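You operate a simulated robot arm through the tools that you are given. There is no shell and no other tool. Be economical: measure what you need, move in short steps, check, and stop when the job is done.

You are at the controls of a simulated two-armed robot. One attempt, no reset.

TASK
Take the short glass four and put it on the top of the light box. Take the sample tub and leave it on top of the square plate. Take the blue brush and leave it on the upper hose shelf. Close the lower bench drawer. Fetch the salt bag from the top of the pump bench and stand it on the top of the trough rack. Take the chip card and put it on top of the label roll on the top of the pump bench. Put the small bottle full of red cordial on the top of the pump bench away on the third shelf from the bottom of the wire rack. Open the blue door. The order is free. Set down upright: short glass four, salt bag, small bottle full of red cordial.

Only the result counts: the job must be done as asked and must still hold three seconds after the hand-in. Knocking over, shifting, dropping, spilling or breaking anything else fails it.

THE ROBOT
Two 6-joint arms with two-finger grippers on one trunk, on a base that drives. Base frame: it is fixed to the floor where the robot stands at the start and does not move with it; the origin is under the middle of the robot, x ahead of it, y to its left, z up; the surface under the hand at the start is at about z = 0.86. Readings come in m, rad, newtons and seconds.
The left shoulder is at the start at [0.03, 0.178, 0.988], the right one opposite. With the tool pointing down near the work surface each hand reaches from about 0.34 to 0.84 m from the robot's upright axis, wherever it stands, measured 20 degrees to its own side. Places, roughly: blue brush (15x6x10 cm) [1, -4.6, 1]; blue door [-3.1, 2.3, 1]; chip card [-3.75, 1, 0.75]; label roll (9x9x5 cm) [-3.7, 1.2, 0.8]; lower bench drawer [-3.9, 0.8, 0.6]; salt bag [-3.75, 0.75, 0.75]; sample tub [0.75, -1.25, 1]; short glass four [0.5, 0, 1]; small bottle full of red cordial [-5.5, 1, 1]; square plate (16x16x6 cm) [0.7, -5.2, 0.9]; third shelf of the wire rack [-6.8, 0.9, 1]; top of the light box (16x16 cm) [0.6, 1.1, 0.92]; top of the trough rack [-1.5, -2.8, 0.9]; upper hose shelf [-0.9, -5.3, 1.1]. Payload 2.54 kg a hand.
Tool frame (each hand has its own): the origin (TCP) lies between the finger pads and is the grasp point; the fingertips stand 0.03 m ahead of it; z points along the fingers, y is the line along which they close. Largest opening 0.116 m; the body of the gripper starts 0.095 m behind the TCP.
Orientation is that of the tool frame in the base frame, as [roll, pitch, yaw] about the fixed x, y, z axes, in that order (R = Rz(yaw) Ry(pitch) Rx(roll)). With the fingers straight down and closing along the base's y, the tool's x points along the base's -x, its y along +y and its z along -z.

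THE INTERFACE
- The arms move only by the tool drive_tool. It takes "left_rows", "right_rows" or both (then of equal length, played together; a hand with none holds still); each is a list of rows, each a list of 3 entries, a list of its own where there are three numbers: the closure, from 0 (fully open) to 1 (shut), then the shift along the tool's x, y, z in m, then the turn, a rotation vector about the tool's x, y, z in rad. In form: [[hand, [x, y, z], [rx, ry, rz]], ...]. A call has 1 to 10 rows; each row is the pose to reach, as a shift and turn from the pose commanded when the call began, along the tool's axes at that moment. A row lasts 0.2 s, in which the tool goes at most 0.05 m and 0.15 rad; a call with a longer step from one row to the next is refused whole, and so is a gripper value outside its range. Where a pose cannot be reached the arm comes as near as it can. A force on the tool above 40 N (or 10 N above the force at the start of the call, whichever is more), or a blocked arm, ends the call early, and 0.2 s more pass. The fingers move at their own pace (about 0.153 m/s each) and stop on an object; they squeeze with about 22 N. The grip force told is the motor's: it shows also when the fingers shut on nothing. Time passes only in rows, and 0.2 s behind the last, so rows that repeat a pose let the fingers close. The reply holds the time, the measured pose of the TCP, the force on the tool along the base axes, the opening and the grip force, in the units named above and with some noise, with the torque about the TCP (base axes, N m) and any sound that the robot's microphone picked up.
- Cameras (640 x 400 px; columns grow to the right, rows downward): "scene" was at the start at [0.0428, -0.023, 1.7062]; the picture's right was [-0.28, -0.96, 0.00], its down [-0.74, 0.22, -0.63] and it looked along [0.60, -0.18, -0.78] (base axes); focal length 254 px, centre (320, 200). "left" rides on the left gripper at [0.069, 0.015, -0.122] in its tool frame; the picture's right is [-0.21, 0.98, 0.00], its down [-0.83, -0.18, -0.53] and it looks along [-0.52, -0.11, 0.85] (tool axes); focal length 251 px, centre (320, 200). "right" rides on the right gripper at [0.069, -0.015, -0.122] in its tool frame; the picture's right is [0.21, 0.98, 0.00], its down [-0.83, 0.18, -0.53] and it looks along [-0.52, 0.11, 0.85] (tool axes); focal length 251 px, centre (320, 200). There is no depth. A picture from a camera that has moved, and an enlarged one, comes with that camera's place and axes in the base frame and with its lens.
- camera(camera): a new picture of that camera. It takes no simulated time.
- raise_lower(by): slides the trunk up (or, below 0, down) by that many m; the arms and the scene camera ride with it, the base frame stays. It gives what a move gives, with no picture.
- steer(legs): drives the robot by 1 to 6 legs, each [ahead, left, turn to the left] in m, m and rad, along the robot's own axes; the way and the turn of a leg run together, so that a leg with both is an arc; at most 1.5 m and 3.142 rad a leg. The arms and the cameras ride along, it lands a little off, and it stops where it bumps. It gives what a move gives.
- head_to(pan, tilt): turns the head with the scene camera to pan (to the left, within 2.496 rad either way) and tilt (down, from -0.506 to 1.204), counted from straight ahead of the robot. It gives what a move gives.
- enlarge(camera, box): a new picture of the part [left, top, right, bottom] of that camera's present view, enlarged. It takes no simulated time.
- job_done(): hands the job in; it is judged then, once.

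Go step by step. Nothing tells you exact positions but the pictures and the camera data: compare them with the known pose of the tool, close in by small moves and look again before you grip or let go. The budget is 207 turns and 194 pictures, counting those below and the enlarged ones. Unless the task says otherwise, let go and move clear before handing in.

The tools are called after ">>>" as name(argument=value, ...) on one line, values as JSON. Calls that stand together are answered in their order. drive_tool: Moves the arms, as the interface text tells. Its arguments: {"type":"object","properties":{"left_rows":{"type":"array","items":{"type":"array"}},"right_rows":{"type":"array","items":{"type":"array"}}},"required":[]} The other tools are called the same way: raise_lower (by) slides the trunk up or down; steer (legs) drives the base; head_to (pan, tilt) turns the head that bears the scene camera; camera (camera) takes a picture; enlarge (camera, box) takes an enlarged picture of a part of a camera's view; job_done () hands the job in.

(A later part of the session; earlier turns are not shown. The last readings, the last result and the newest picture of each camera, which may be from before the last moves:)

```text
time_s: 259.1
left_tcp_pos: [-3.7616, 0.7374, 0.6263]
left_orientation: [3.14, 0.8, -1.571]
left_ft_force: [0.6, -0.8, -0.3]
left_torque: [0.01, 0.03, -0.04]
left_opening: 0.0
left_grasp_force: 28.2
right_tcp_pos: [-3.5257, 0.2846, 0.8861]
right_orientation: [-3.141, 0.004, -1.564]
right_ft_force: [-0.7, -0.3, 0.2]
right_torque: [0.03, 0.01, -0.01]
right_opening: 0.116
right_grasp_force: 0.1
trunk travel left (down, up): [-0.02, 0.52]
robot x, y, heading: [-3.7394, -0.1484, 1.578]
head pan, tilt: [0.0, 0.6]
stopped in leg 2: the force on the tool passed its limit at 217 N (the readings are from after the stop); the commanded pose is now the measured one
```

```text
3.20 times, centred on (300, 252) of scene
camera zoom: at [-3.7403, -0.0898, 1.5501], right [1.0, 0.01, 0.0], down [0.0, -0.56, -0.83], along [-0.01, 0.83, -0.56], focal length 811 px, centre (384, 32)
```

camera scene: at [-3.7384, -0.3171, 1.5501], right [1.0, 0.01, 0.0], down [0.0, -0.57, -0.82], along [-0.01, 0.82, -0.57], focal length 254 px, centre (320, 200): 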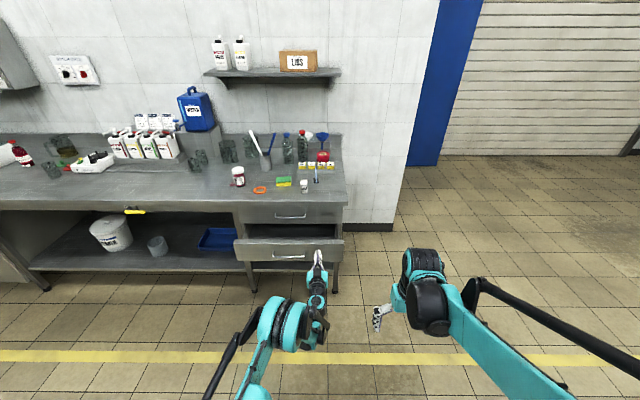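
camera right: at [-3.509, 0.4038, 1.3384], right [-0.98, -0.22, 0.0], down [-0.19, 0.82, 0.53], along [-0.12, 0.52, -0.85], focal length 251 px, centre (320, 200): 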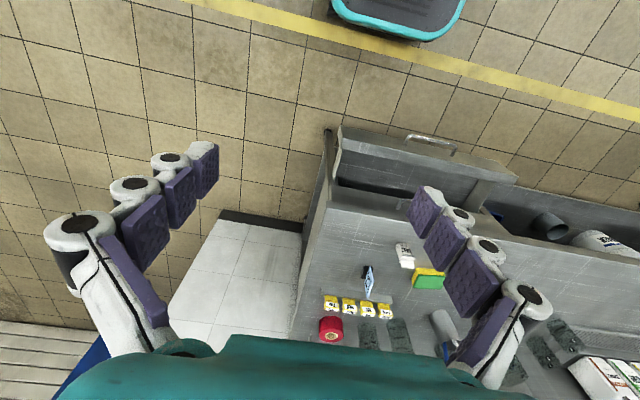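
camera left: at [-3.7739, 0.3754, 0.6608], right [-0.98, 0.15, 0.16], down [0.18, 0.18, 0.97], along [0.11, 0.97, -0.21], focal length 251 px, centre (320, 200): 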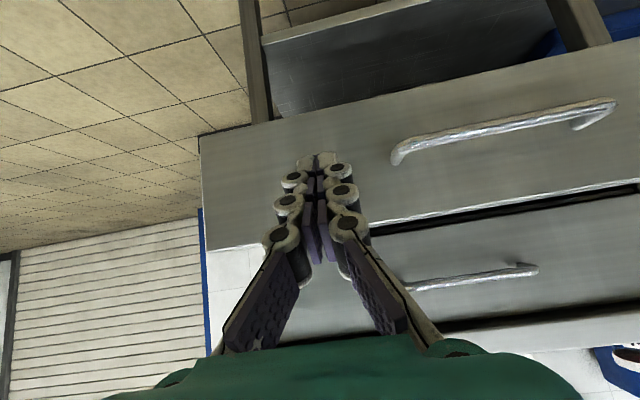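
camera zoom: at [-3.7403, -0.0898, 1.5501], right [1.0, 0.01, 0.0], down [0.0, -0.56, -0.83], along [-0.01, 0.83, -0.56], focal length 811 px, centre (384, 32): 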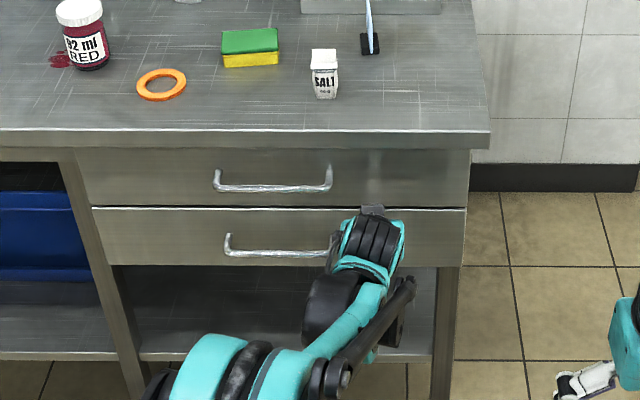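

The drawer is flush. I back away, raise the trunk, and bring the left hand back to pointing down.

>>> steer(legs=[[-0.2, 0, 0]])

>>> raise_lower(by=0.25)

>>> drive_tool(left_rows=[[0.5, [0.02, 0.012, -0.034], [0, 0.08, 0]], [0.5, [0.039, 0.024, -0.068], [0, 0.16, 0]], [0.4, [0.058, 0.036, -0.102], [0, 0.24, 0]], [0.4, [0.077, 0.048, -0.137], [0, 0.32, 0]], [0.3, [0.097, 0.06, -0.171], [0, 0.4, 0]], [0.3, [0.116, 0.072, -0.205], [0, 0.48, 0]], [0.2, [0.135, 0.084, -0.24], [0, 0.56, 0]], [0.2, [0.154, 0.096, -0.274], [0, 0.64, 0]], [0, [0.174, 0.108, -0.308], [0, 0.72, 0]], [0, [0.193, 0.12, -0.342], [0, 0.8, 0]]])

>>> camera(camera="scene")

```text
time_s: 260.6
left_tcp_pos: [-3.7593, 0.5367, 0.6262]
left_orientation: [3.139, 0.799, -1.573]
left_ft_force: [-1.0, -0.1, 0.3]
left_torque: [-0.01, 0.06, -0.01]
left_opening: 0.0001
left_grasp_force: 28.1
right_tcp_pos: [-3.5243, 0.0858, 0.8874]
right_orientation: [-3.141, 0.003, -1.565]
right_ft_force: [0.4, 0.0, -0.3]
right_torque: [0.03, -0.01, 0.03]
right_opening: 0.1161
right_grasp_force: 0.1
trunk travel left (down, up): [-0.02, 0.52]
robot x, y, heading: [-3.7365, -0.3459, 1.58]
head pan, tilt: [0.0, 0.6]
```

```text
time_s: 263.2
left_tcp_pos: [-3.759, 0.5369, 0.876]
left_orientation: [3.138, 0.799, -1.573]
left_ft_force: [0.3, 0.0, 0.1]
left_torque: [0.01, 0.04, 0.0]
left_opening: 0.0001
left_grasp_force: 28.8
right_tcp_pos: [-3.5239, 0.086, 1.1376]
right_orientation: [-3.14, 0.002, -1.563]
right_ft_force: [0.3, -0.5, 0.9]
right_torque: [0.03, 0.01, 0.04]
right_opening: 0.116
right_grasp_force: 0.1
trunk travel left (down, up): [-0.27, 0.27]
robot x, y, heading: [-3.7368, -0.3483, 1.575]
head pan, tilt: [0.0, 0.6]
```

```text
time_s: 265.4
left_tcp_pos: [-3.8784, 0.1574, 0.9776]
left_orientation: [3.139, -0.002, -1.57]
left_ft_force: [0.0, 0.3, -0.4]
left_torque: [0.01, -0.03, -0.02]
left_opening: 0.1161
left_grasp_force: 0.0
right_tcp_pos: [-3.5233, 0.0858, 1.138]
right_orientation: [-3.139, 0.003, -1.564]
right_ft_force: [-0.7, 0.0, 0.0]
right_torque: [0.07, 0.01, 0.02]
right_opening: 0.1159
right_grasp_force: 0.0
trunk travel left (down, up): [-0.27, 0.27]
robot x, y, heading: [-3.7389, -0.347, 1.576]
head pan, tilt: [0.0, 0.6]
```

```text
108 pictures are left
camera scene: at [-3.739, -0.2897, 1.8002], right [1.0, 0.01, 0.0], down [0.0, -0.56, -0.83], along [-0.01, 0.83, -0.56], focal length 254 px, centre (320, 200)
```

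scene: 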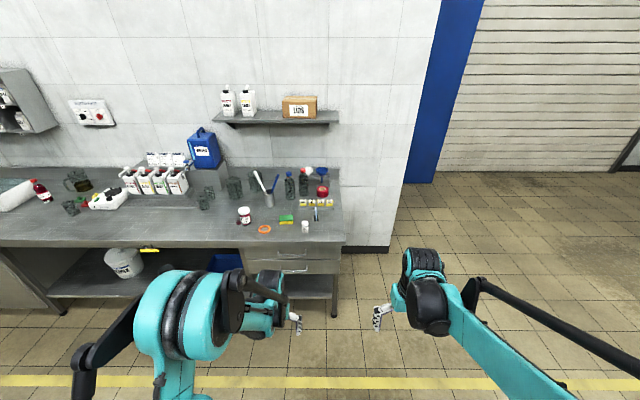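

The drawer is shut. For the chip card I'll work from the bench's right end, facing -x, where the roll and salt are closest. I drive around to about (-3.05,1.0).

>>> raise_lower(by=0.07)

>>> steer(legs=[[0, -0.69, 0], [0.6, 0, 0], [0, 0, 1.565], [0, -0.68, 0]])

>>> camera(camera="scene")

>>> camera(camera="right")

>>> camera(camera="left")

```text
time_s: 266.5
left_tcp_pos: [-3.8779, 0.1585, 1.0462]
left_orientation: [3.14, -0.002, -1.572]
left_ft_force: [-0.6, -0.4, 1.2]
left_torque: [0.0, 0.01, 0.02]
left_opening: 0.1161
left_grasp_force: 0.1
right_tcp_pos: [-3.5229, 0.0859, 1.2068]
right_orientation: [-3.14, 0.002, -1.564]
right_ft_force: [0.2, 0.6, 0.1]
right_torque: [0.01, -0.03, 0.0]
right_opening: 0.116
right_grasp_force: 0.0
trunk travel left (down, up): [-0.34, 0.2]
robot x, y, heading: [-3.7397, -0.3496, 1.581]
head pan, tilt: [0.0, 0.6]
```

```text
time_s: 280.4
left_tcp_pos: [-3.5625, 0.8119, 1.0463]
left_orientation: [3.14, 0.001, -0.006]
left_ft_force: [0.1, -0.1, 1.0]
left_torque: [0.0, 0.0, -0.01]
left_opening: 0.1162
left_grasp_force: 0.0
right_tcp_pos: [-3.4873, 1.1672, 1.208]
right_orientation: [-3.14, 0.001, 0.001]
right_ft_force: [-0.1, 0.0, 0.3]
right_torque: [0.02, 0.01, -0.01]
right_opening: 0.1157
right_grasp_force: 0.1
trunk travel left (down, up): [-0.34, 0.2]
robot x, y, heading: [-3.0568, 0.9479, 3.141]
head pan, tilt: [0.0, 0.6]
```

```text
107 pictures are left
camera scene: at [-3.1168, 0.9468, 1.8701], right [0.0, 1.0, 0.0], down [0.57, 0.0, -0.82], along [-0.82, 0.0, -0.57], focal length 254 px, centre (320, 200)
```

scene: 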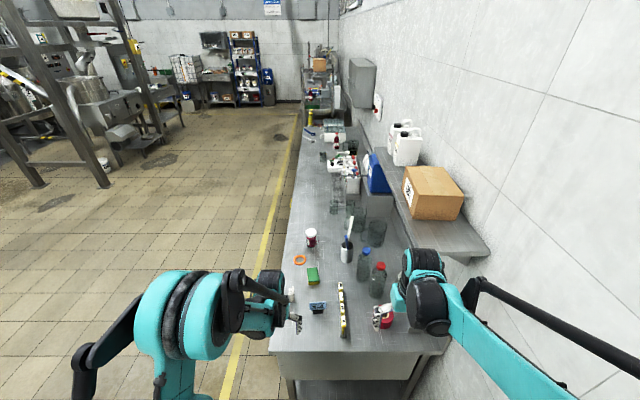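

```text
106 pictures are left
camera right: at [-3.4173, 1.1801, 1.3283], right [0.21, -0.98, 0.0], down [-0.82, -0.18, 0.54], along [-0.52, -0.11, -0.84], focal length 251 px, centre (320, 200)
```

right: 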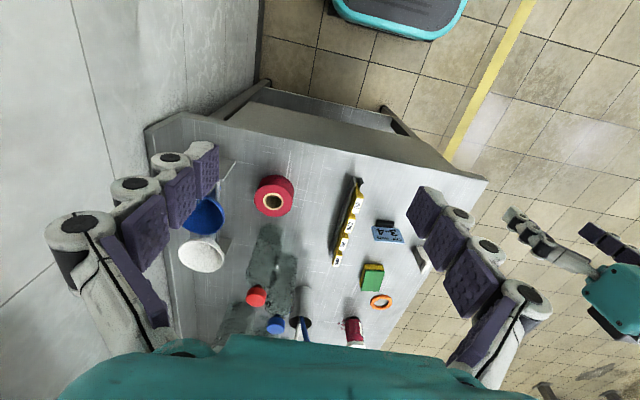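

```text
105 pictures are left
camera left: at [-3.4924, 0.796, 1.1673], right [-0.22, -0.98, 0.0], down [-0.82, 0.19, 0.53], along [-0.52, 0.12, -0.85], focal length 251 px, centre (320, 200)
```

left: 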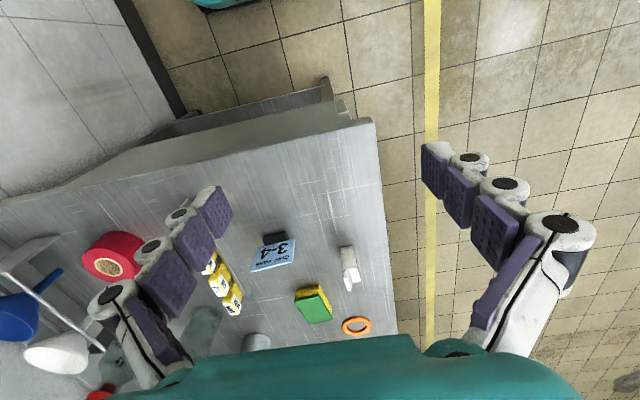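

I see the card (printed face toward me) in its holder, plus the roll, salt and bottles. I zoom in on these.

>>> enlarge(camera="left", box=[190, 200, 390, 325])

>>> enlarge(camera="right", box=[230, 150, 440, 300])

>>> enlarge(camera="scene", box=[260, 220, 420, 350])

```text
3.20 times, centred on (290, 262) of left
camera zoom: at [-3.4924, 0.796, 1.1673], right [-0.22, -0.98, 0.0], down [-0.82, 0.19, 0.53], along [-0.52, 0.12, -0.85], focal length 805 px, centre (416, 0)
```

zoom: 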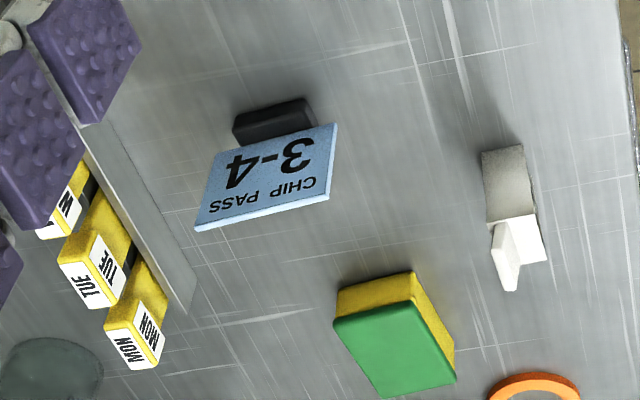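

```text
2.67 times, centred on (335, 225) of right
camera zoom: at [-3.4173, 1.1801, 1.3283], right [0.21, -0.98, 0.0], down [-0.82, -0.18, 0.54], along [-0.52, -0.11, -0.84], focal length 670 px, centre (280, 133)
```

zoom: 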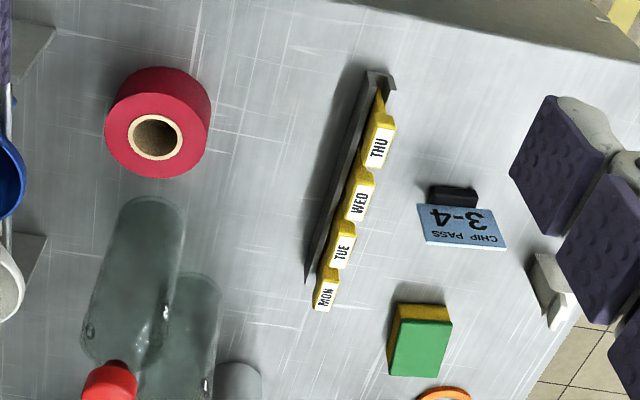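

```text
3.08 times, centred on (340, 285) of scene
camera zoom: at [-3.1168, 0.9468, 1.8701], right [0.0, 1.0, 0.0], down [0.57, 0.0, -0.82], along [-0.82, 0.0, -0.57], focal length 780 px, centre (258, -62)
```

zoom: 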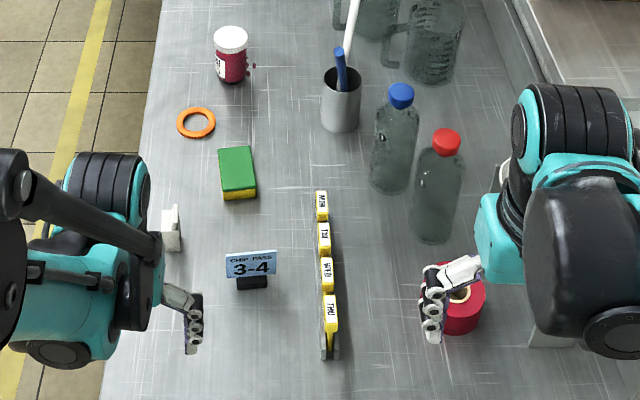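

Card: top edge z≈0.889, y 0.90–0.97, x≈-3.766. Roll: centre (-3.724,1.218), top z≈0.87. Bench ≈0.82. I turn the right hand 90°, bring it above the card, and move the left hand aside.

>>> drive_tool(right_rows=[[0.3, [-0.028, 0.023, 0.0], [0, 0, 0.15]], [0.3, [-0.056, 0.046, 0.02], [0, 0, 0.3]], [0.3, [-0.084, 0.069, 0.04], [0, 0, 0.45]], [0.3, [-0.112, 0.092, 0.06], [0, 0, 0.6]], [0.3, [-0.14, 0.115, 0.08], [0, 0, 0.75]], [0.3, [-0.168, 0.138, 0.1], [0, 0, 0.9]], [0.3, [-0.196, 0.161, 0.12], [0, 0, 1.05]], [0.3, [-0.224, 0.184, 0.14], [0, 0, 1.2]], [0.3, [-0.252, 0.207, 0.16], [0, 0, 1.35]], [0.3, [-0.278, 0.23, 0.18], [0, 0, 1.5]]], left_rows=[[0, [0.01, 0.02, 0], [0, 0, 0]], [0, [0.02, 0.04, 0], [0, 0, 0]], [0, [0.03, 0.06, 0], [0, 0, 0]], [0, [0.04, 0.08, 0], [0, 0, 0]], [0, [0.05, 0.1, 0], [0, 0, 0]], [0, [0.06, 0.12, 0], [0, 0, 0]], [0, [0.06, 0.14, 0], [0, 0, 0]], [0, [0.06, 0.14, 0], [0, 0, 0]], [0, [0.06, 0.14, 0], [0, 0, 0]], [0, [0.06, 0.14, 0], [0, 0, 0]]])

>>> camera(camera="right")

```text
time_s: 282.6
left_tcp_pos: [-3.5053, 0.6716, 1.0463]
left_orientation: [3.139, -0.002, -0.006]
left_ft_force: [-0.1, -0.1, 0.2]
left_torque: [0.03, -0.04, 0.05]
left_opening: 0.1162
left_grasp_force: 0.2
right_tcp_pos: [-3.7688, 0.9351, 1.0262]
right_orientation: [3.139, 0.004, -1.502]
right_ft_force: [0.8, 0.2, 0.0]
right_torque: [0.0, -0.03, 0.01]
right_opening: 0.0814
right_grasp_force: 0.0
trunk travel left (down, up): [-0.34, 0.2]
robot x, y, heading: [-3.0565, 0.9455, 3.144]
head pan, tilt: [0.0, 0.6]
```

```text
101 pictures are left
camera right: at [-3.7484, 0.8672, 1.1476], right [-0.96, -0.28, 0.0], down [-0.24, 0.81, 0.54], along [-0.15, 0.51, -0.84], focal length 251 px, centre (320, 200)
```

right: 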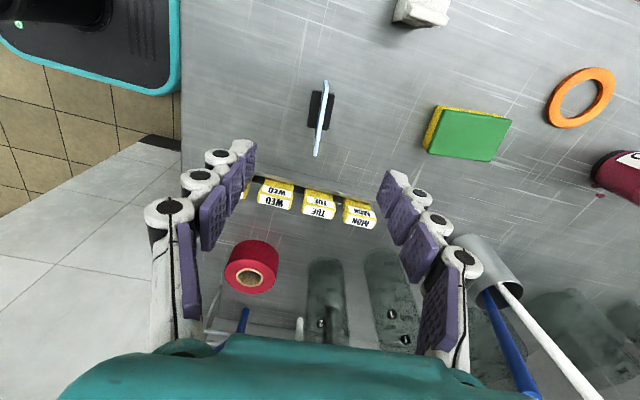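

The card is under the hand, turned about 0.09 rad from it. I align, descend to grip its top 1.7 cm, and close.

>>> drive_tool(right_rows=[[0.5, [0.003, 0, 0.045], [0, 0, -0.086]], [0.6, [0.003, 0, 0.085], [0, 0, -0.086]], [0.6, [0.003, 0, 0.11], [0, 0, -0.086]], [0.6, [0.003, 0, 0.125], [0, 0, -0.086]], [1, [0.003, 0, 0.125], [0, 0, -0.086]], [1, [0.003, 0, 0.125], [0, 0, -0.086]], [1, [0.003, 0, 0.125], [0, 0, -0.086]]])

>>> camera(camera="right")

```text
time_s: 284.2
left_tcp_pos: [-3.5036, 0.6723, 1.0471]
left_orientation: [3.139, 0.0, -0.007]
left_ft_force: [0.2, 0.1, -0.1]
left_torque: [0.03, -0.02, 0.01]
left_opening: 0.116
left_grasp_force: 0.1
right_tcp_pos: [-3.768, 0.9346, 0.9014]
right_orientation: [3.141, 0.002, -1.416]
right_ft_force: [0.4, -0.6, -0.7]
right_torque: [0.01, -0.02, 0.01]
right_opening: 0.0061
right_grasp_force: 22.2
trunk travel left (down, up): [-0.34, 0.2]
robot x, y, heading: [-3.0578, 0.9486, 3.142]
head pan, tilt: [0.0, 0.6]
```

```text
100 pictures are left
camera right: at [-3.7413, 0.8675, 1.0231], right [-0.93, -0.36, 0.0], down [-0.31, 0.79, 0.54], along [-0.2, 0.5, -0.84], focal length 251 px, centre (320, 200)
```

right: 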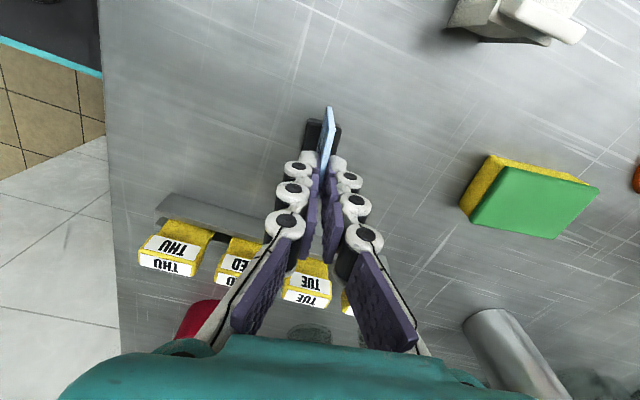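

Card gripped (6 mm). I lift it straight up and check.

>>> drive_tool(right_rows=[[1, [0, 0, -0.015], [0, 0, 0]], [1, [0, 0, -0.035], [0, 0, 0]], [1, [0, 0, -0.06], [0, 0, 0]], [1, [0, 0, -0.1], [0, 0, 0]], [1, [0, 0, -0.14], [0, 0, 0]], [1, [0, 0, -0.18], [0, 0, 0]]])

>>> camera(camera="right")

>>> enlarge(camera="left", box=[0, 120, 320, 320])

```text
time_s: 285.6
left_tcp_pos: [-3.5033, 0.6718, 1.0473]
left_orientation: [3.14, 0.001, -0.005]
left_ft_force: [0.5, -0.1, 0.4]
left_torque: [0.02, -0.01, 0.02]
left_opening: 0.1158
left_grasp_force: 0.1
right_tcp_pos: [-3.7655, 0.9317, 1.081]
right_orientation: [3.14, 0.0, -1.415]
right_ft_force: [0.0, -0.6, 0.7]
right_torque: [0.03, 0.05, 0.01]
right_opening: 0.006
right_grasp_force: 22.4
trunk travel left (down, up): [-0.34, 0.2]
robot x, y, heading: [-3.058, 0.9451, 3.139]
head pan, tilt: [0.0, 0.6]
```

```text
99 pictures are left
camera right: at [-3.7388, 0.8661, 1.2028], right [-0.93, -0.36, 0.0], down [-0.31, 0.79, 0.54], along [-0.2, 0.5, -0.84], focal length 251 px, centre (320, 200)
```

right: 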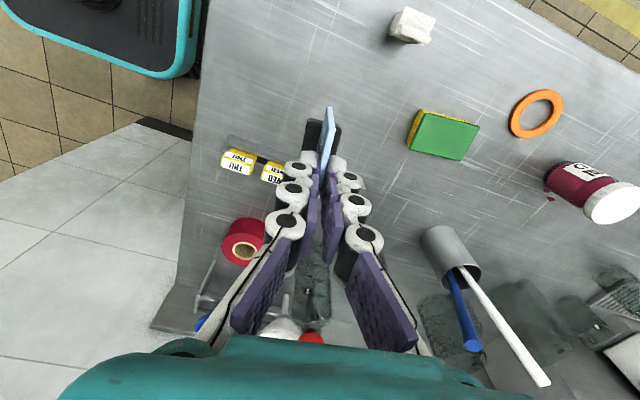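

```text
2.00 times, centred on (160, 220) of left
camera zoom: at [-3.4327, 0.656, 1.1682], right [-0.22, -0.98, 0.0], down [-0.82, 0.19, 0.53], along [-0.52, 0.12, -0.85], focal length 503 px, centre (640, 160)
```

zoom: 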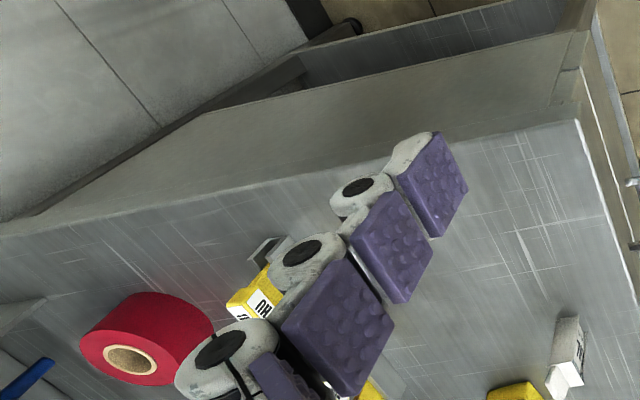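

The black foot came up with the card, so they are one standing object. I'll stand it on the roll, 2.6 cm off the hole toward me. I carry it over at this height.

>>> drive_tool(right_rows=[[1, [-0.04, -0.015, 0], [0, 0, 0]], [1, [-0.08, -0.03, 0], [0, 0, 0]], [1, [-0.12, -0.045, 0], [0, 0, 0]], [1, [-0.16, -0.06, 0], [0, 0, 0]], [1, [-0.2, -0.075, 0], [0, 0, 0]], [1, [-0.24, -0.092, 0], [0, 0, 0]], [1, [-0.273, -0.105, 0], [0, 0, 0]], [1, [-0.273, -0.105, 0.04], [0, 0, 0]]])

>>> camera(camera="right")

>>> camera(camera="left")

```text
time_s: 287.4
left_tcp_pos: [-3.5055, 0.6793, 1.0471]
left_orientation: [3.134, -0.002, -0.01]
left_ft_force: [-0.6, 1.7, 0.7]
left_torque: [-0.18, -0.06, 0.0]
left_opening: 0.1162
left_grasp_force: 0.1
right_tcp_pos: [-3.7059, 1.2287, 1.0391]
right_orientation: [3.138, -0.004, -1.421]
right_ft_force: [0.2, 2.2, -0.8]
right_torque: [-0.17, -0.02, 0.02]
right_opening: 0.0058
right_grasp_force: 21.9
trunk travel left (down, up): [-0.34, 0.2]
robot x, y, heading: [-3.0588, 0.946, 3.135]
head pan, tilt: [0.0, 0.6]
```

```text
97 pictures are left
camera right: at [-3.6785, 1.1629, 1.1605], right [-0.93, -0.36, 0.0], down [-0.3, 0.79, 0.53], along [-0.19, 0.5, -0.85], focal length 251 px, centre (320, 200)
```

right: 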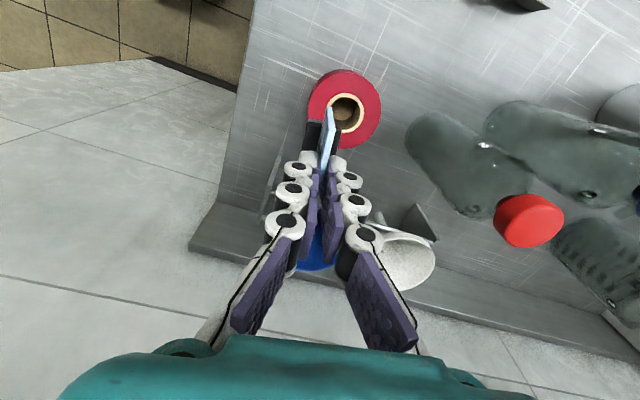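

```text
96 pictures are left
camera left: at [-3.4351, 0.6635, 1.1689], right [-0.22, -0.97, 0.01], down [-0.82, 0.19, 0.53], along [-0.52, 0.11, -0.85], focal length 251 px, centre (320, 200)
```

left: 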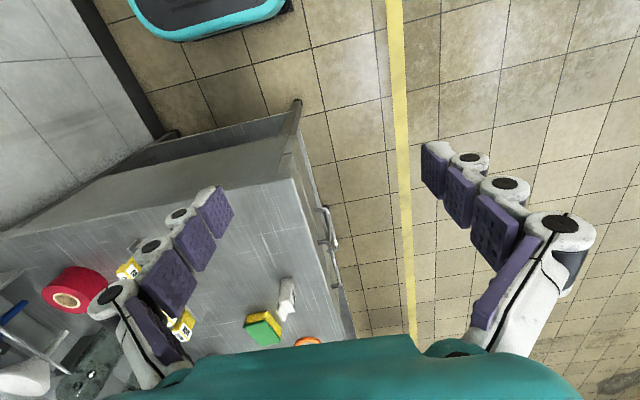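

The foot is over the near annulus of the roll. I shift 5 mm and lower until light contact.

>>> drive_tool(right_rows=[[1, [0.005, 0, 0.03], [0, 0, 0]], [1, [0.005, 0, 0.055], [0, 0, 0]], [1, [0.005, 0, 0.07], [0, 0, 0]], [1, [0.005, 0, 0.078], [0, 0, 0]], [1, [0.005, 0, 0.083], [0, 0, 0]]])

>>> camera(camera="right")

```text
time_s: 288.6
left_tcp_pos: [-3.5033, 0.6722, 1.0459]
left_orientation: [3.141, 0.001, -0.008]
left_ft_force: [0.6, -0.5, -0.2]
left_torque: [-0.01, -0.01, 0.03]
left_opening: 0.116
left_grasp_force: 0.0
right_tcp_pos: [-3.7045, 1.2136, 0.9587]
right_orientation: [3.14, 0.003, -1.417]
right_ft_force: [-0.5, 0.0, -0.6]
right_torque: [0.03, -0.06, -0.02]
right_opening: 0.006
right_grasp_force: 22.7
trunk travel left (down, up): [-0.34, 0.2]
robot x, y, heading: [-3.0583, 0.9477, 3.138]
head pan, tilt: [0.0, 0.6]
```

```text
95 pictures are left
camera right: at [-3.6769, 1.1476, 1.0805], right [-0.93, -0.36, 0.0], down [-0.31, 0.79, 0.54], along [-0.2, 0.5, -0.84], focal length 251 px, centre (320, 200)
```

right: 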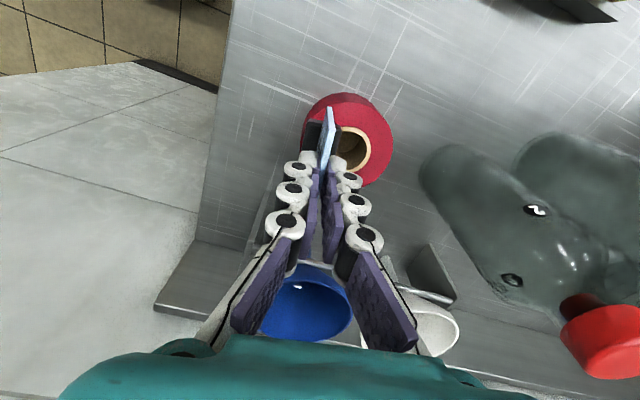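

The foot is about 2.3 cm off the roll's centre, fully on the red ring. I lower in small steps to contact.

>>> drive_tool(right_rows=[[1, [0, 0, 0.003], [0, 0, 0]], [1, [0, 0, 0.006], [0, 0, 0]], [1, [0, 0, 0.008], [0, 0, 0]]])

```text
time_s: 289.4
left_tcp_pos: [-3.5023, 0.6728, 1.046]
left_orientation: [3.139, -0.001, -0.005]
left_ft_force: [-0.5, 0.4, 0.5]
left_torque: [-0.01, -0.01, -0.03]
left_opening: 0.116
left_grasp_force: 0.1
right_tcp_pos: [-3.7036, 1.2146, 0.9503]
right_orientation: [3.14, 0.003, -1.415]
right_ft_force: [-0.1, 0.4, 0.0]
right_torque: [-0.01, 0.0, 0.02]
right_opening: 0.0064
right_grasp_force: 21.9
trunk travel left (down, up): [-0.34, 0.2]
robot x, y, heading: [-3.0567, 0.9487, 3.142]
head pan, tilt: [0.0, 0.6]
```

>>> drive_tool(right_rows=[[1, [0, 0, 0.002], [0, 0, 0]], [1, [0, 0, 0.004], [0, 0, 0]]])

>>> enlarge(camera="right", box=[260, 70, 420, 200])

```text
time_s: 290.0
left_tcp_pos: [-3.5036, 0.6721, 1.0457]
left_orientation: [3.139, -0.001, -0.007]
left_ft_force: [0.4, -0.1, 0.1]
left_torque: [0.01, -0.04, 0.0]
left_opening: 0.116
left_grasp_force: 0.1
right_tcp_pos: [-3.7044, 1.2142, 0.9482]
right_orientation: [3.139, 0.001, -1.417]
right_ft_force: [0.5, -0.2, -0.5]
right_torque: [-0.01, -0.03, 0.01]
right_opening: 0.0057
right_grasp_force: 22.5
trunk travel left (down, up): [-0.34, 0.2]
robot x, y, heading: [-3.0597, 0.9491, 3.142]
head pan, tilt: [0.0, 0.6]
```

```text
3.08 times, centred on (340, 135) of right
camera zoom: at [-3.6772, 1.1477, 1.0684], right [-0.93, -0.36, 0.0], down [-0.31, 0.79, 0.54], along [-0.2, 0.5, -0.84], focal length 774 px, centre (258, 400)
```

zoom: 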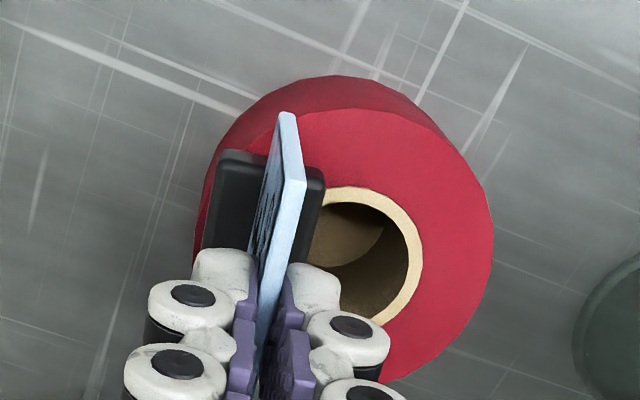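

>>> drive_tool(right_rows=[[1, [0, 0.003, 0.002], [0, 0, 0]], [1, [0, 0.003, 0.004], [0, 0, 0]], [1, [0, 0.003, 0.006], [0, 0, 0]]])

>>> enlarge(camera="right", box=[260, 70, 420, 200])

```text
time_s: 290.8
left_tcp_pos: [-3.5021, 0.6713, 1.0483]
left_orientation: [3.14, 0.002, -0.007]
left_ft_force: [-0.8, -0.3, -0.1]
left_torque: [-0.03, 0.05, -0.01]
left_opening: 0.116
left_grasp_force: 0.0
right_tcp_pos: [-3.7052, 1.2134, 0.943]
right_orientation: [3.137, 0.003, -1.415]
right_ft_force: [1.3, 1.7, 20.3]
right_torque: [0.06, -0.08, 0.0]
right_opening: 0.0061
right_grasp_force: 21.6
trunk travel left (down, up): [-0.34, 0.2]
robot x, y, heading: [-3.056, 0.9481, 3.141]
head pan, tilt: [0.0, 0.6]
```

```text
3.08 times, centred on (340, 135) of right
camera zoom: at [-3.6787, 1.1469, 1.0641], right [-0.93, -0.36, 0.0], down [-0.31, 0.79, 0.54], along [-0.2, 0.5, -0.84], focal length 774 px, centre (258, 400)
```

zoom: 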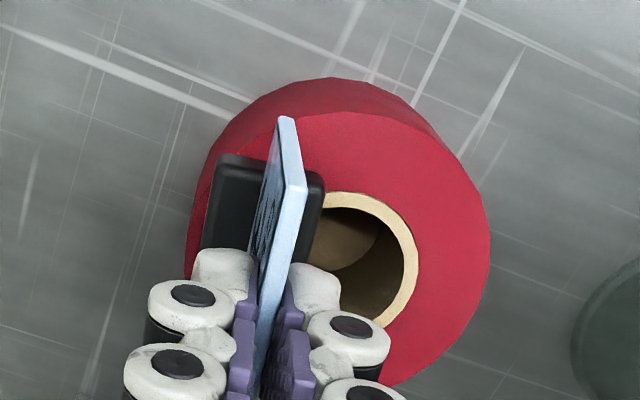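

It stands on the roll. I ease up 1 mm, release, and rise straight up.

>>> drive_tool(right_rows=[[1, [0, 0, -0.001], [0, 0, 0]], [0.85, [0, 0, -0.001], [0, 0, 0]], [0.7, [0, 0, -0.001], [0, 0, 0]], [0.7, [0, 0, -0.015], [0, 0, 0]], [0.7, [0, 0, -0.04], [0, 0, 0]], [0.7, [0, 0, -0.08], [0, 0, 0]], [0.7, [0, 0, -0.12], [0, 0, 0]], [0.7, [0, 0, -0.16], [0, 0, 0]]])

>>> camera(camera="right")

```text
time_s: 292.8
left_tcp_pos: [-3.5207, 0.6768, 1.0414]
left_orientation: [3.133, -0.018, -0.002]
left_ft_force: [-0.7, -0.2, 0.4]
left_torque: [-0.04, -0.07, 0.04]
left_opening: 0.1159
left_grasp_force: 0.1
right_tcp_pos: [-3.7038, 1.2115, 1.0439]
right_orientation: [-3.128, -0.008, -1.408]
right_ft_force: [1.3, 0.4, 0.2]
right_torque: [0.0, 0.21, -0.02]
right_opening: 0.035
right_grasp_force: 0.1
trunk travel left (down, up): [-0.34, 0.2]
robot x, y, heading: [-3.0588, 0.9531, -3.14]
head pan, tilt: [0.0, 0.6]
stopped in row 8 (right hand): the arm was blocked; the commanded pose is now the measured one
```

```text
92 pictures are left
camera right: at [-3.6775, 1.1456, 1.1657], right [-0.93, -0.37, -0.01], down [-0.32, 0.79, 0.53], along [-0.18, 0.49, -0.85], focal length 251 px, centre (320, 200)
```

right: 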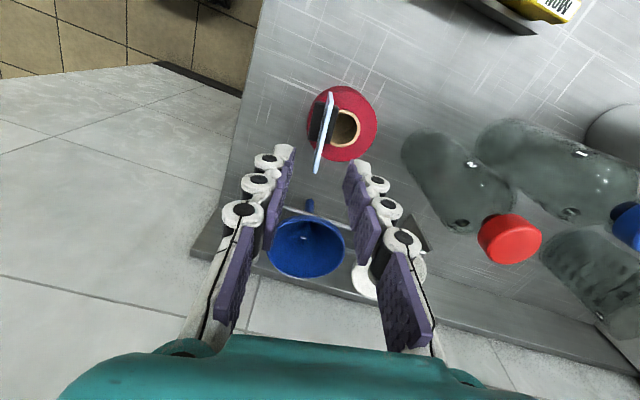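

The card stands on the roll, but the arm was blocked above, perhaps by the wall shelf. I look before moving.

>>> camera(camera="scene")

```text
91 pictures are left
camera scene: at [-3.1493, 0.9571, 1.8695], right [0.0, 1.0, -0.01], down [0.58, 0.0, -0.81], along [-0.81, -0.01, -0.58], focal length 254 px, centre (320, 200)
```

scene: 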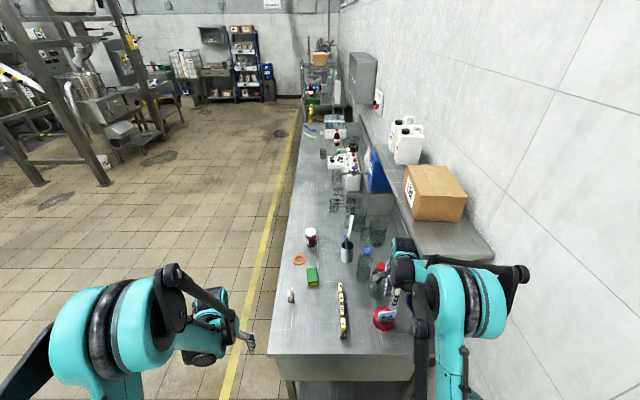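

The wrist is under the wall shelf's end. I lower slightly, slide out toward myself and left, then rise.

>>> drive_tool(right_rows=[[0.7, [0, 0, 0.012], [0, 0, 0]], [0.7, [0.04, -0.02, 0.012], [0, 0, 0]], [0.7, [0.08, -0.04, 0.012], [0, 0, 0]], [0.7, [0.115, -0.07, 0.012], [0, 0, 0]], [0.7, [0.145, -0.1, 0.0], [0, 0, 0]], [0.7, [0.165, -0.13, -0.03], [0, 0, 0]], [0.7, [0.165, -0.16, -0.06], [0, 0, 0]], [0.7, [0.165, -0.18, -0.1], [0, 0, 0]]])

>>> camera(camera="scene")

>>> camera(camera="right")

```text
time_s: 294.6
left_tcp_pos: [-3.5012, 0.6705, 1.0482]
left_orientation: [3.141, 0.003, -0.004]
left_ft_force: [1.2, 0.3, -0.3]
left_torque: [0.02, 0.05, -0.01]
left_opening: 0.1162
left_grasp_force: 0.1
right_tcp_pos: [-3.4783, 1.0685, 1.1616]
right_orientation: [3.138, 0.005, -1.41]
right_ft_force: [0.5, 0.2, -0.2]
right_torque: [0.03, 0.02, 0.05]
right_opening: 0.0347
right_grasp_force: 0.0
trunk travel left (down, up): [-0.34, 0.2]
robot x, y, heading: [-3.0549, 0.9464, -3.141]
head pan, tilt: [0.0, 0.6]
```

```text
90 pictures are left
camera scene: at [-3.1133, 0.9452, 1.8703], right [0.0, 1.0, 0.0], down [0.56, 0.0, -0.83], along [-0.83, 0.0, -0.56], focal length 254 px, centre (320, 200)
```

scene: 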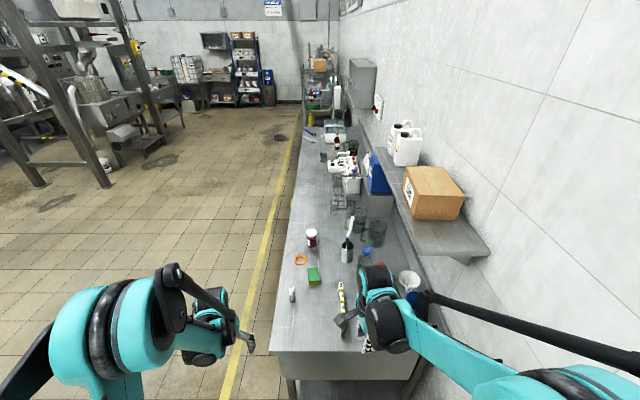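

```text
89 pictures are left
camera right: at [-3.4507, 1.0026, 1.2823], right [-0.93, -0.37, 0.0], down [-0.31, 0.79, 0.54], along [-0.2, 0.5, -0.84], focal length 251 px, centre (320, 200)
```

right: 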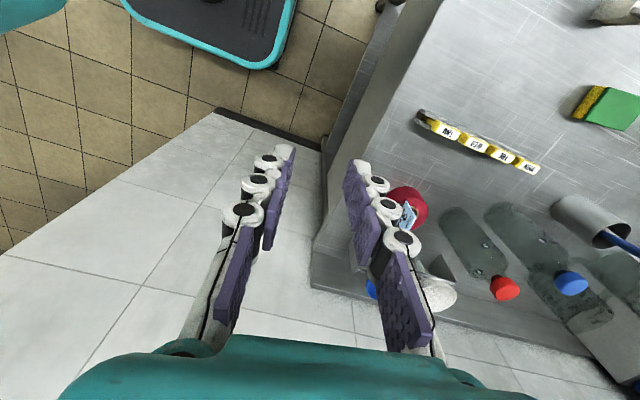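

The card is on the roll and the shelf items are undisturbed. Now the left hand goes above the salt bag.

>>> drive_tool(left_rows=[[0.3, [-0.04, -0.016, 0], [0, 0, 0]], [0.3, [-0.08, -0.032, 0], [0, 0, 0]], [0.3, [-0.12, -0.048, 0], [0, 0, 0]], [0.3, [-0.16, -0.064, 0], [0, 0, 0]], [0.3, [-0.2, -0.08, 0], [0, 0, 0]], [0.3, [-0.24, -0.1, 0], [0, 0, 0]], [0.3, [-0.28, -0.12, 0], [0, 0, 0]], [0.3, [-0.32, -0.14, 0.01], [0, 0, 0]], [0.3, [-0.336, -0.147, 0.04], [0, 0, 0]]])

>>> camera(camera="left")

```text
time_s: 296.6
left_tcp_pos: [-3.8406, 0.8199, 1.0051]
left_orientation: [3.141, -0.002, -0.006]
left_ft_force: [-0.3, 0.1, -0.1]
left_torque: [0.01, 0.01, 0.0]
left_opening: 0.0812
left_grasp_force: 0.0
right_tcp_pos: [-3.4814, 1.0687, 1.1605]
right_orientation: [3.14, 0.0, -1.411]
right_ft_force: [-0.1, -0.4, 0.2]
right_torque: [-0.02, -0.02, 0.03]
right_opening: 0.0349
right_grasp_force: 0.0
trunk travel left (down, up): [-0.34, 0.2]
robot x, y, heading: [-3.0575, 0.9457, -3.138]
head pan, tilt: [0.0, 0.6]
```

```text
88 pictures are left
camera left: at [-3.7698, 0.8037, 1.127], right [-0.22, -0.98, 0.0], down [-0.83, 0.19, 0.53], along [-0.52, 0.12, -0.85], focal length 251 px, centre (320, 200)
```

left: 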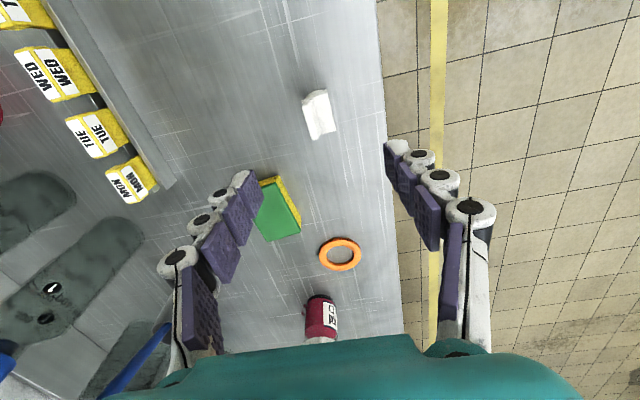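

The salt bag's centre is about (-3.826,0.820). I adjust 1.4 cm, descend and grip.

>>> drive_tool(left_rows=[[0.4, [0.014, 0, 0.04], [0, 0, 0]], [0.4, [0.014, 0, 0.08], [0, 0, 0]], [0.4, [0.014, 0, 0.115], [0, 0, 0]], [0.4, [0.014, 0, 0.135], [0, 0, 0]], [0.4, [0.014, 0, 0.135], [0, 0, 0]]])

>>> camera(camera="left")

```text
time_s: 297.8
left_tcp_pos: [-3.7999, 0.8181, 0.8935]
left_orientation: [3.139, 0.0, -0.005]
left_ft_force: [0.6, -0.1, 0.0]
left_torque: [-0.01, -0.02, 0.0]
left_opening: 0.0697
left_grasp_force: 0.0
left hand out of reach, approached as far as the arm can: row 3, 4, 5
right_tcp_pos: [-3.4811, 1.0692, 1.1595]
right_orientation: [3.139, 0.002, -1.409]
right_ft_force: [-0.2, -0.2, 0.0]
right_torque: [-0.03, 0.04, -0.03]
right_opening: 0.0349
right_grasp_force: 0.1
trunk travel left (down, up): [-0.34, 0.2]
robot x, y, heading: [-3.0542, 0.9492, -3.14]
head pan, tilt: [0.0, 0.6]
```

```text
87 pictures are left
camera left: at [-3.7303, 0.8024, 1.014], right [-0.22, -0.98, 0.0], down [-0.82, 0.19, 0.53], along [-0.52, 0.12, -0.85], focal length 251 px, centre (320, 200)
```

left: 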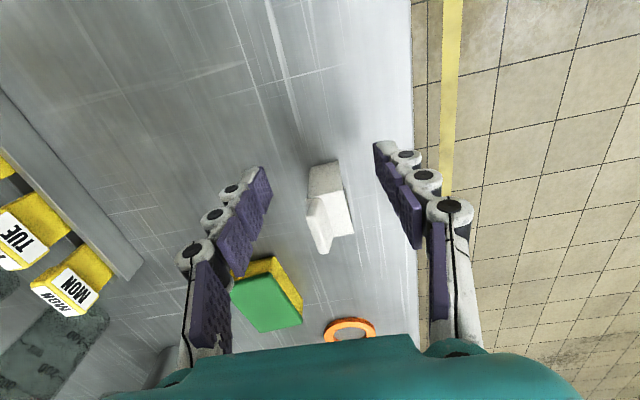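

The arm is at its reach limit; the bag is between the fingers but just ahead. I drive forward 4 cm and lower the last bit.

>>> steer(legs=[[0.035, 0, 0]])

>>> drive_tool(left_rows=[[0.4, [0.008, 0, 0.01], [0, 0, 0]], [0.4, [0.008, 0, 0.023], [0, 0, 0]]])

>>> camera(camera="left")

```text
time_s: 298.7
left_tcp_pos: [-3.8341, 0.8183, 0.8915]
left_orientation: [3.139, 0.0, -0.005]
left_ft_force: [-0.3, 0.8, -1.0]
left_torque: [0.01, -0.01, 0.01]
left_opening: 0.0698
left_grasp_force: 0.0
right_tcp_pos: [-3.5143, 1.0703, 1.1597]
right_orientation: [3.141, 0.001, -1.409]
right_ft_force: [0.1, 0.4, 0.0]
right_torque: [0.0, -0.01, -0.03]
right_opening: 0.0348
right_grasp_force: 0.0
trunk travel left (down, up): [-0.34, 0.2]
robot x, y, heading: [-3.0918, 0.9457, -3.136]
head pan, tilt: [0.0, 0.6]
```

```text
time_s: 299.3
left_tcp_pos: [-3.8229, 0.8185, 0.8746]
left_orientation: [3.14, 0.002, -0.005]
left_ft_force: [0.1, -0.2, -0.7]
left_torque: [0.01, 0.01, -0.01]
left_opening: 0.0697
left_grasp_force: 0.0
left hand out of reach, approached as far as the arm can: row 2
right_tcp_pos: [-3.5168, 1.0697, 1.1594]
right_orientation: [3.141, 0.001, -1.409]
right_ft_force: [-0.3, -0.6, -0.1]
right_torque: [-0.01, -0.04, -0.02]
right_opening: 0.0345
right_grasp_force: 0.1
trunk travel left (down, up): [-0.34, 0.2]
robot x, y, heading: [-3.0911, 0.9471, -3.141]
head pan, tilt: [0.0, 0.6]
```

```text
86 pictures are left
camera left: at [-3.7519, 0.803, 0.9951], right [-0.22, -0.98, 0.0], down [-0.82, 0.19, 0.54], along [-0.52, 0.12, -0.84], focal length 251 px, centre (320, 200)
```

left: 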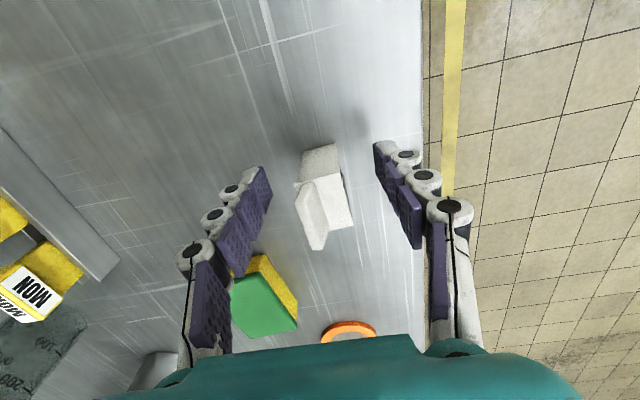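

The bag is between the pads at TCP height. I close and lift.

>>> drive_tool(left_rows=[[1, [0, 0, 0], [0, 0, 0]], [1, [0, 0, 0], [0, 0, 0]], [1, [0, 0, 0], [0, 0, 0]], [1, [0, 0, -0.02], [0, 0, 0]], [1, [0.01, 0, -0.05], [0, 0, 0]], [1, [0.03, 0, -0.09], [0, 0, 0]], [1, [0.06, 0, -0.12], [0, 0, 0]], [1, [0.1, 0.02, -0.14], [0, 0, 0]], [1, [0.145, 0.04, -0.15], [0, 0, 0]], [1, [0.185, 0.06, -0.16], [0, 0, 0]]])

>>> camera(camera="left")

```text
refused: row 9 steps farther than a row can; nothing moved
```

```text
85 pictures are left
camera left: at [-3.7519, 0.803, 0.9951], right [-0.22, -0.98, 0.0], down [-0.82, 0.19, 0.54], along [-0.52, 0.12, -0.84], focal length 251 px, centre (320, 200)
```

left: 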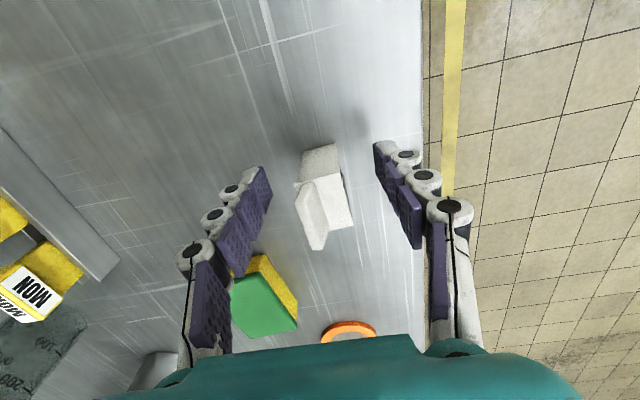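

The row step was a hair too long; I resend it.

>>> drive_tool(left_rows=[[1, [0, 0, 0], [0, 0, 0]], [1, [0, 0, 0], [0, 0, 0]], [1, [0, 0, 0], [0, 0, 0]], [1, [0, 0, -0.02], [0, 0, 0]], [1, [0.01, 0, -0.05], [0, 0, 0]], [1, [0.03, 0, -0.09], [0, 0, 0]], [1, [0.06, 0, -0.12], [0, 0, 0]], [1, [0.095, 0.01, -0.14], [0, 0, 0]], [1, [0.135, 0.03, -0.15], [0, 0, 0]], [1, [0.175, 0.05, -0.16], [0, 0, 0]]])

>>> camera(camera="left")

```text
time_s: 301.5
left_tcp_pos: [-3.6458, 0.7674, 1.0365]
left_orientation: [3.141, 0.001, -0.006]
left_ft_force: [0.8, -0.1, 0.1]
left_torque: [-0.01, 0.04, 0.01]
left_opening: 0.024
left_grasp_force: 21.9
right_tcp_pos: [-3.5147, 1.0684, 1.1598]
right_orientation: [3.139, 0.003, -1.413]
right_ft_force: [0.8, 0.0, 0.4]
right_torque: [0.01, 0.0, -0.03]
right_opening: 0.0346
right_grasp_force: 0.1
trunk travel left (down, up): [-0.34, 0.2]
robot x, y, heading: [-3.0874, 0.9436, -3.144]
head pan, tilt: [0.0, 0.6]
```

```text
84 pictures are left
camera left: at [-3.5748, 0.751, 1.1568], right [-0.22, -0.98, 0.0], down [-0.82, 0.19, 0.54], along [-0.52, 0.12, -0.84], focal length 251 px, centre (320, 200)
```

left: 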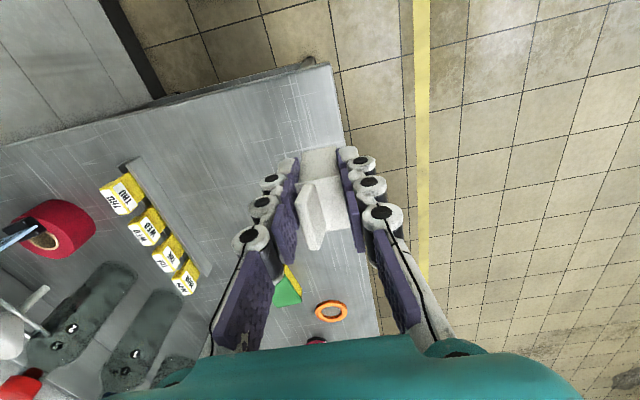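

The salt bag is held upright. I carry it to the trough rack, backing east and then strafing south along x≈-0.6.

>>> steer(legs=[[-1.5, 0, 0], [-0.99, 0, 0], [0, 1.2, 0], [0, 1.2, 0], [0, 1.0, 0]])

>>> camera(camera="scene")

```text
time_s: 329.8
left_tcp_pos: [-1.116, -2.5937, 1.0346]
left_orientation: [3.14, 0.0, -0.009]
left_ft_force: [-0.9, -1.0, -1.1]
left_torque: [0.01, -0.02, 0.01]
left_opening: 0.0242
left_grasp_force: 21.6
right_tcp_pos: [-0.9841, -2.2927, 1.1599]
right_orientation: [3.141, 0.003, -1.414]
right_ft_force: [-0.5, -0.6, -1.2]
right_torque: [0.01, 0.0, 0.01]
right_opening: 0.0347
right_grasp_force: 0.1
trunk travel left (down, up): [-0.34, 0.2]
robot x, y, heading: [-0.5562, -2.412, 3.137]
head pan, tilt: [0.0, 0.6]
```

```text
83 pictures are left
camera scene: at [-0.6194, -2.4176, 1.8701], right [0.0, 1.0, 0.0], down [0.57, 0.0, -0.82], along [-0.82, 0.0, -0.57], focal length 254 px, centre (320, 200)
```

scene: 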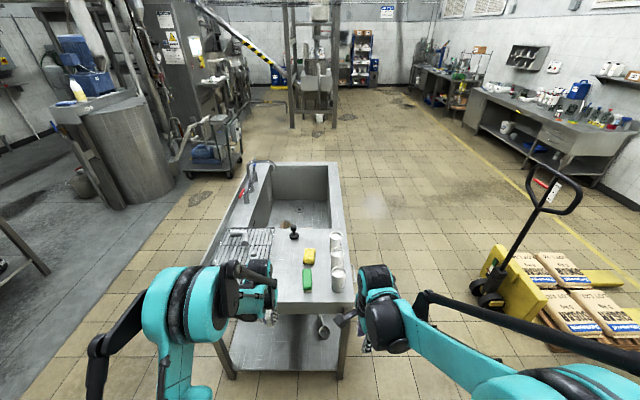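

I see the trough table: basin behind, a wire drain rack on its left side, and cups and sponges on the right. I zoom in.

>>> enlarge(camera="scene", box=[200, 190, 380, 320])

>>> camera(camera="left")

>>> camera(camera="right")

```text
3.08 times, centred on (290, 255) of scene
camera zoom: at [-0.6194, -2.4176, 1.8701], right [0.0, 1.0, 0.0], down [0.57, 0.0, -0.82], along [-0.82, 0.0, -0.57], focal length 780 px, centre (412, 31)
```

zoom: 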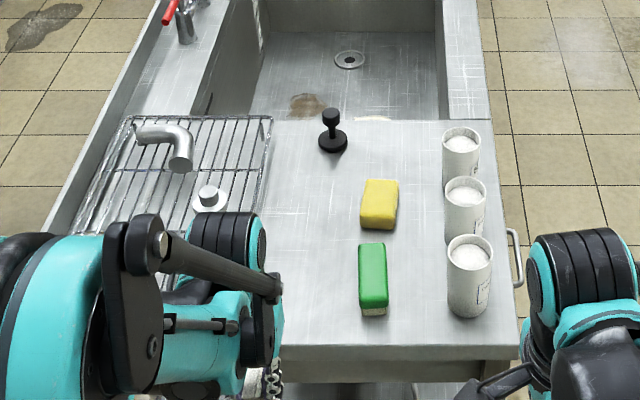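

```text
81 pictures are left
camera left: at [-1.0455, -2.6103, 1.1561], right [-0.22, -0.97, 0.0], down [-0.82, 0.19, 0.53], along [-0.52, 0.12, -0.85], focal length 251 px, centre (320, 200)
```

left: 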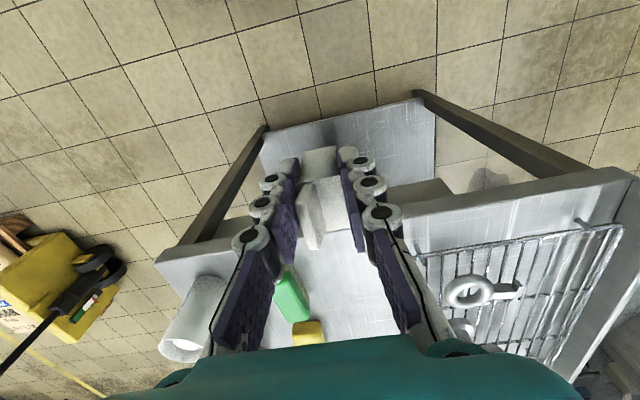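

```text
80 pictures are left
camera right: at [-0.9558, -2.3593, 1.2811], right [-0.93, -0.37, 0.0], down [-0.31, 0.79, 0.54], along [-0.2, 0.5, -0.84], focal length 251 px, centre (320, 200)
```

right: 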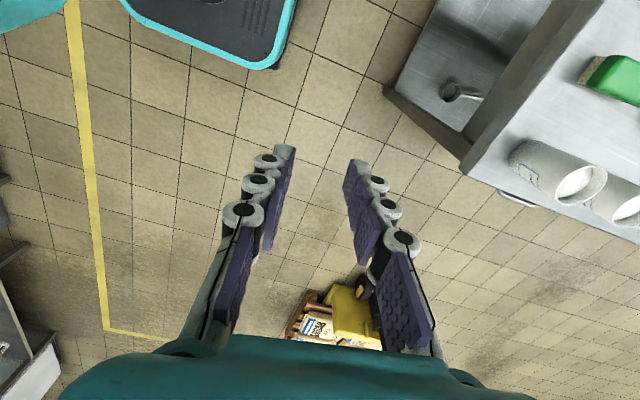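

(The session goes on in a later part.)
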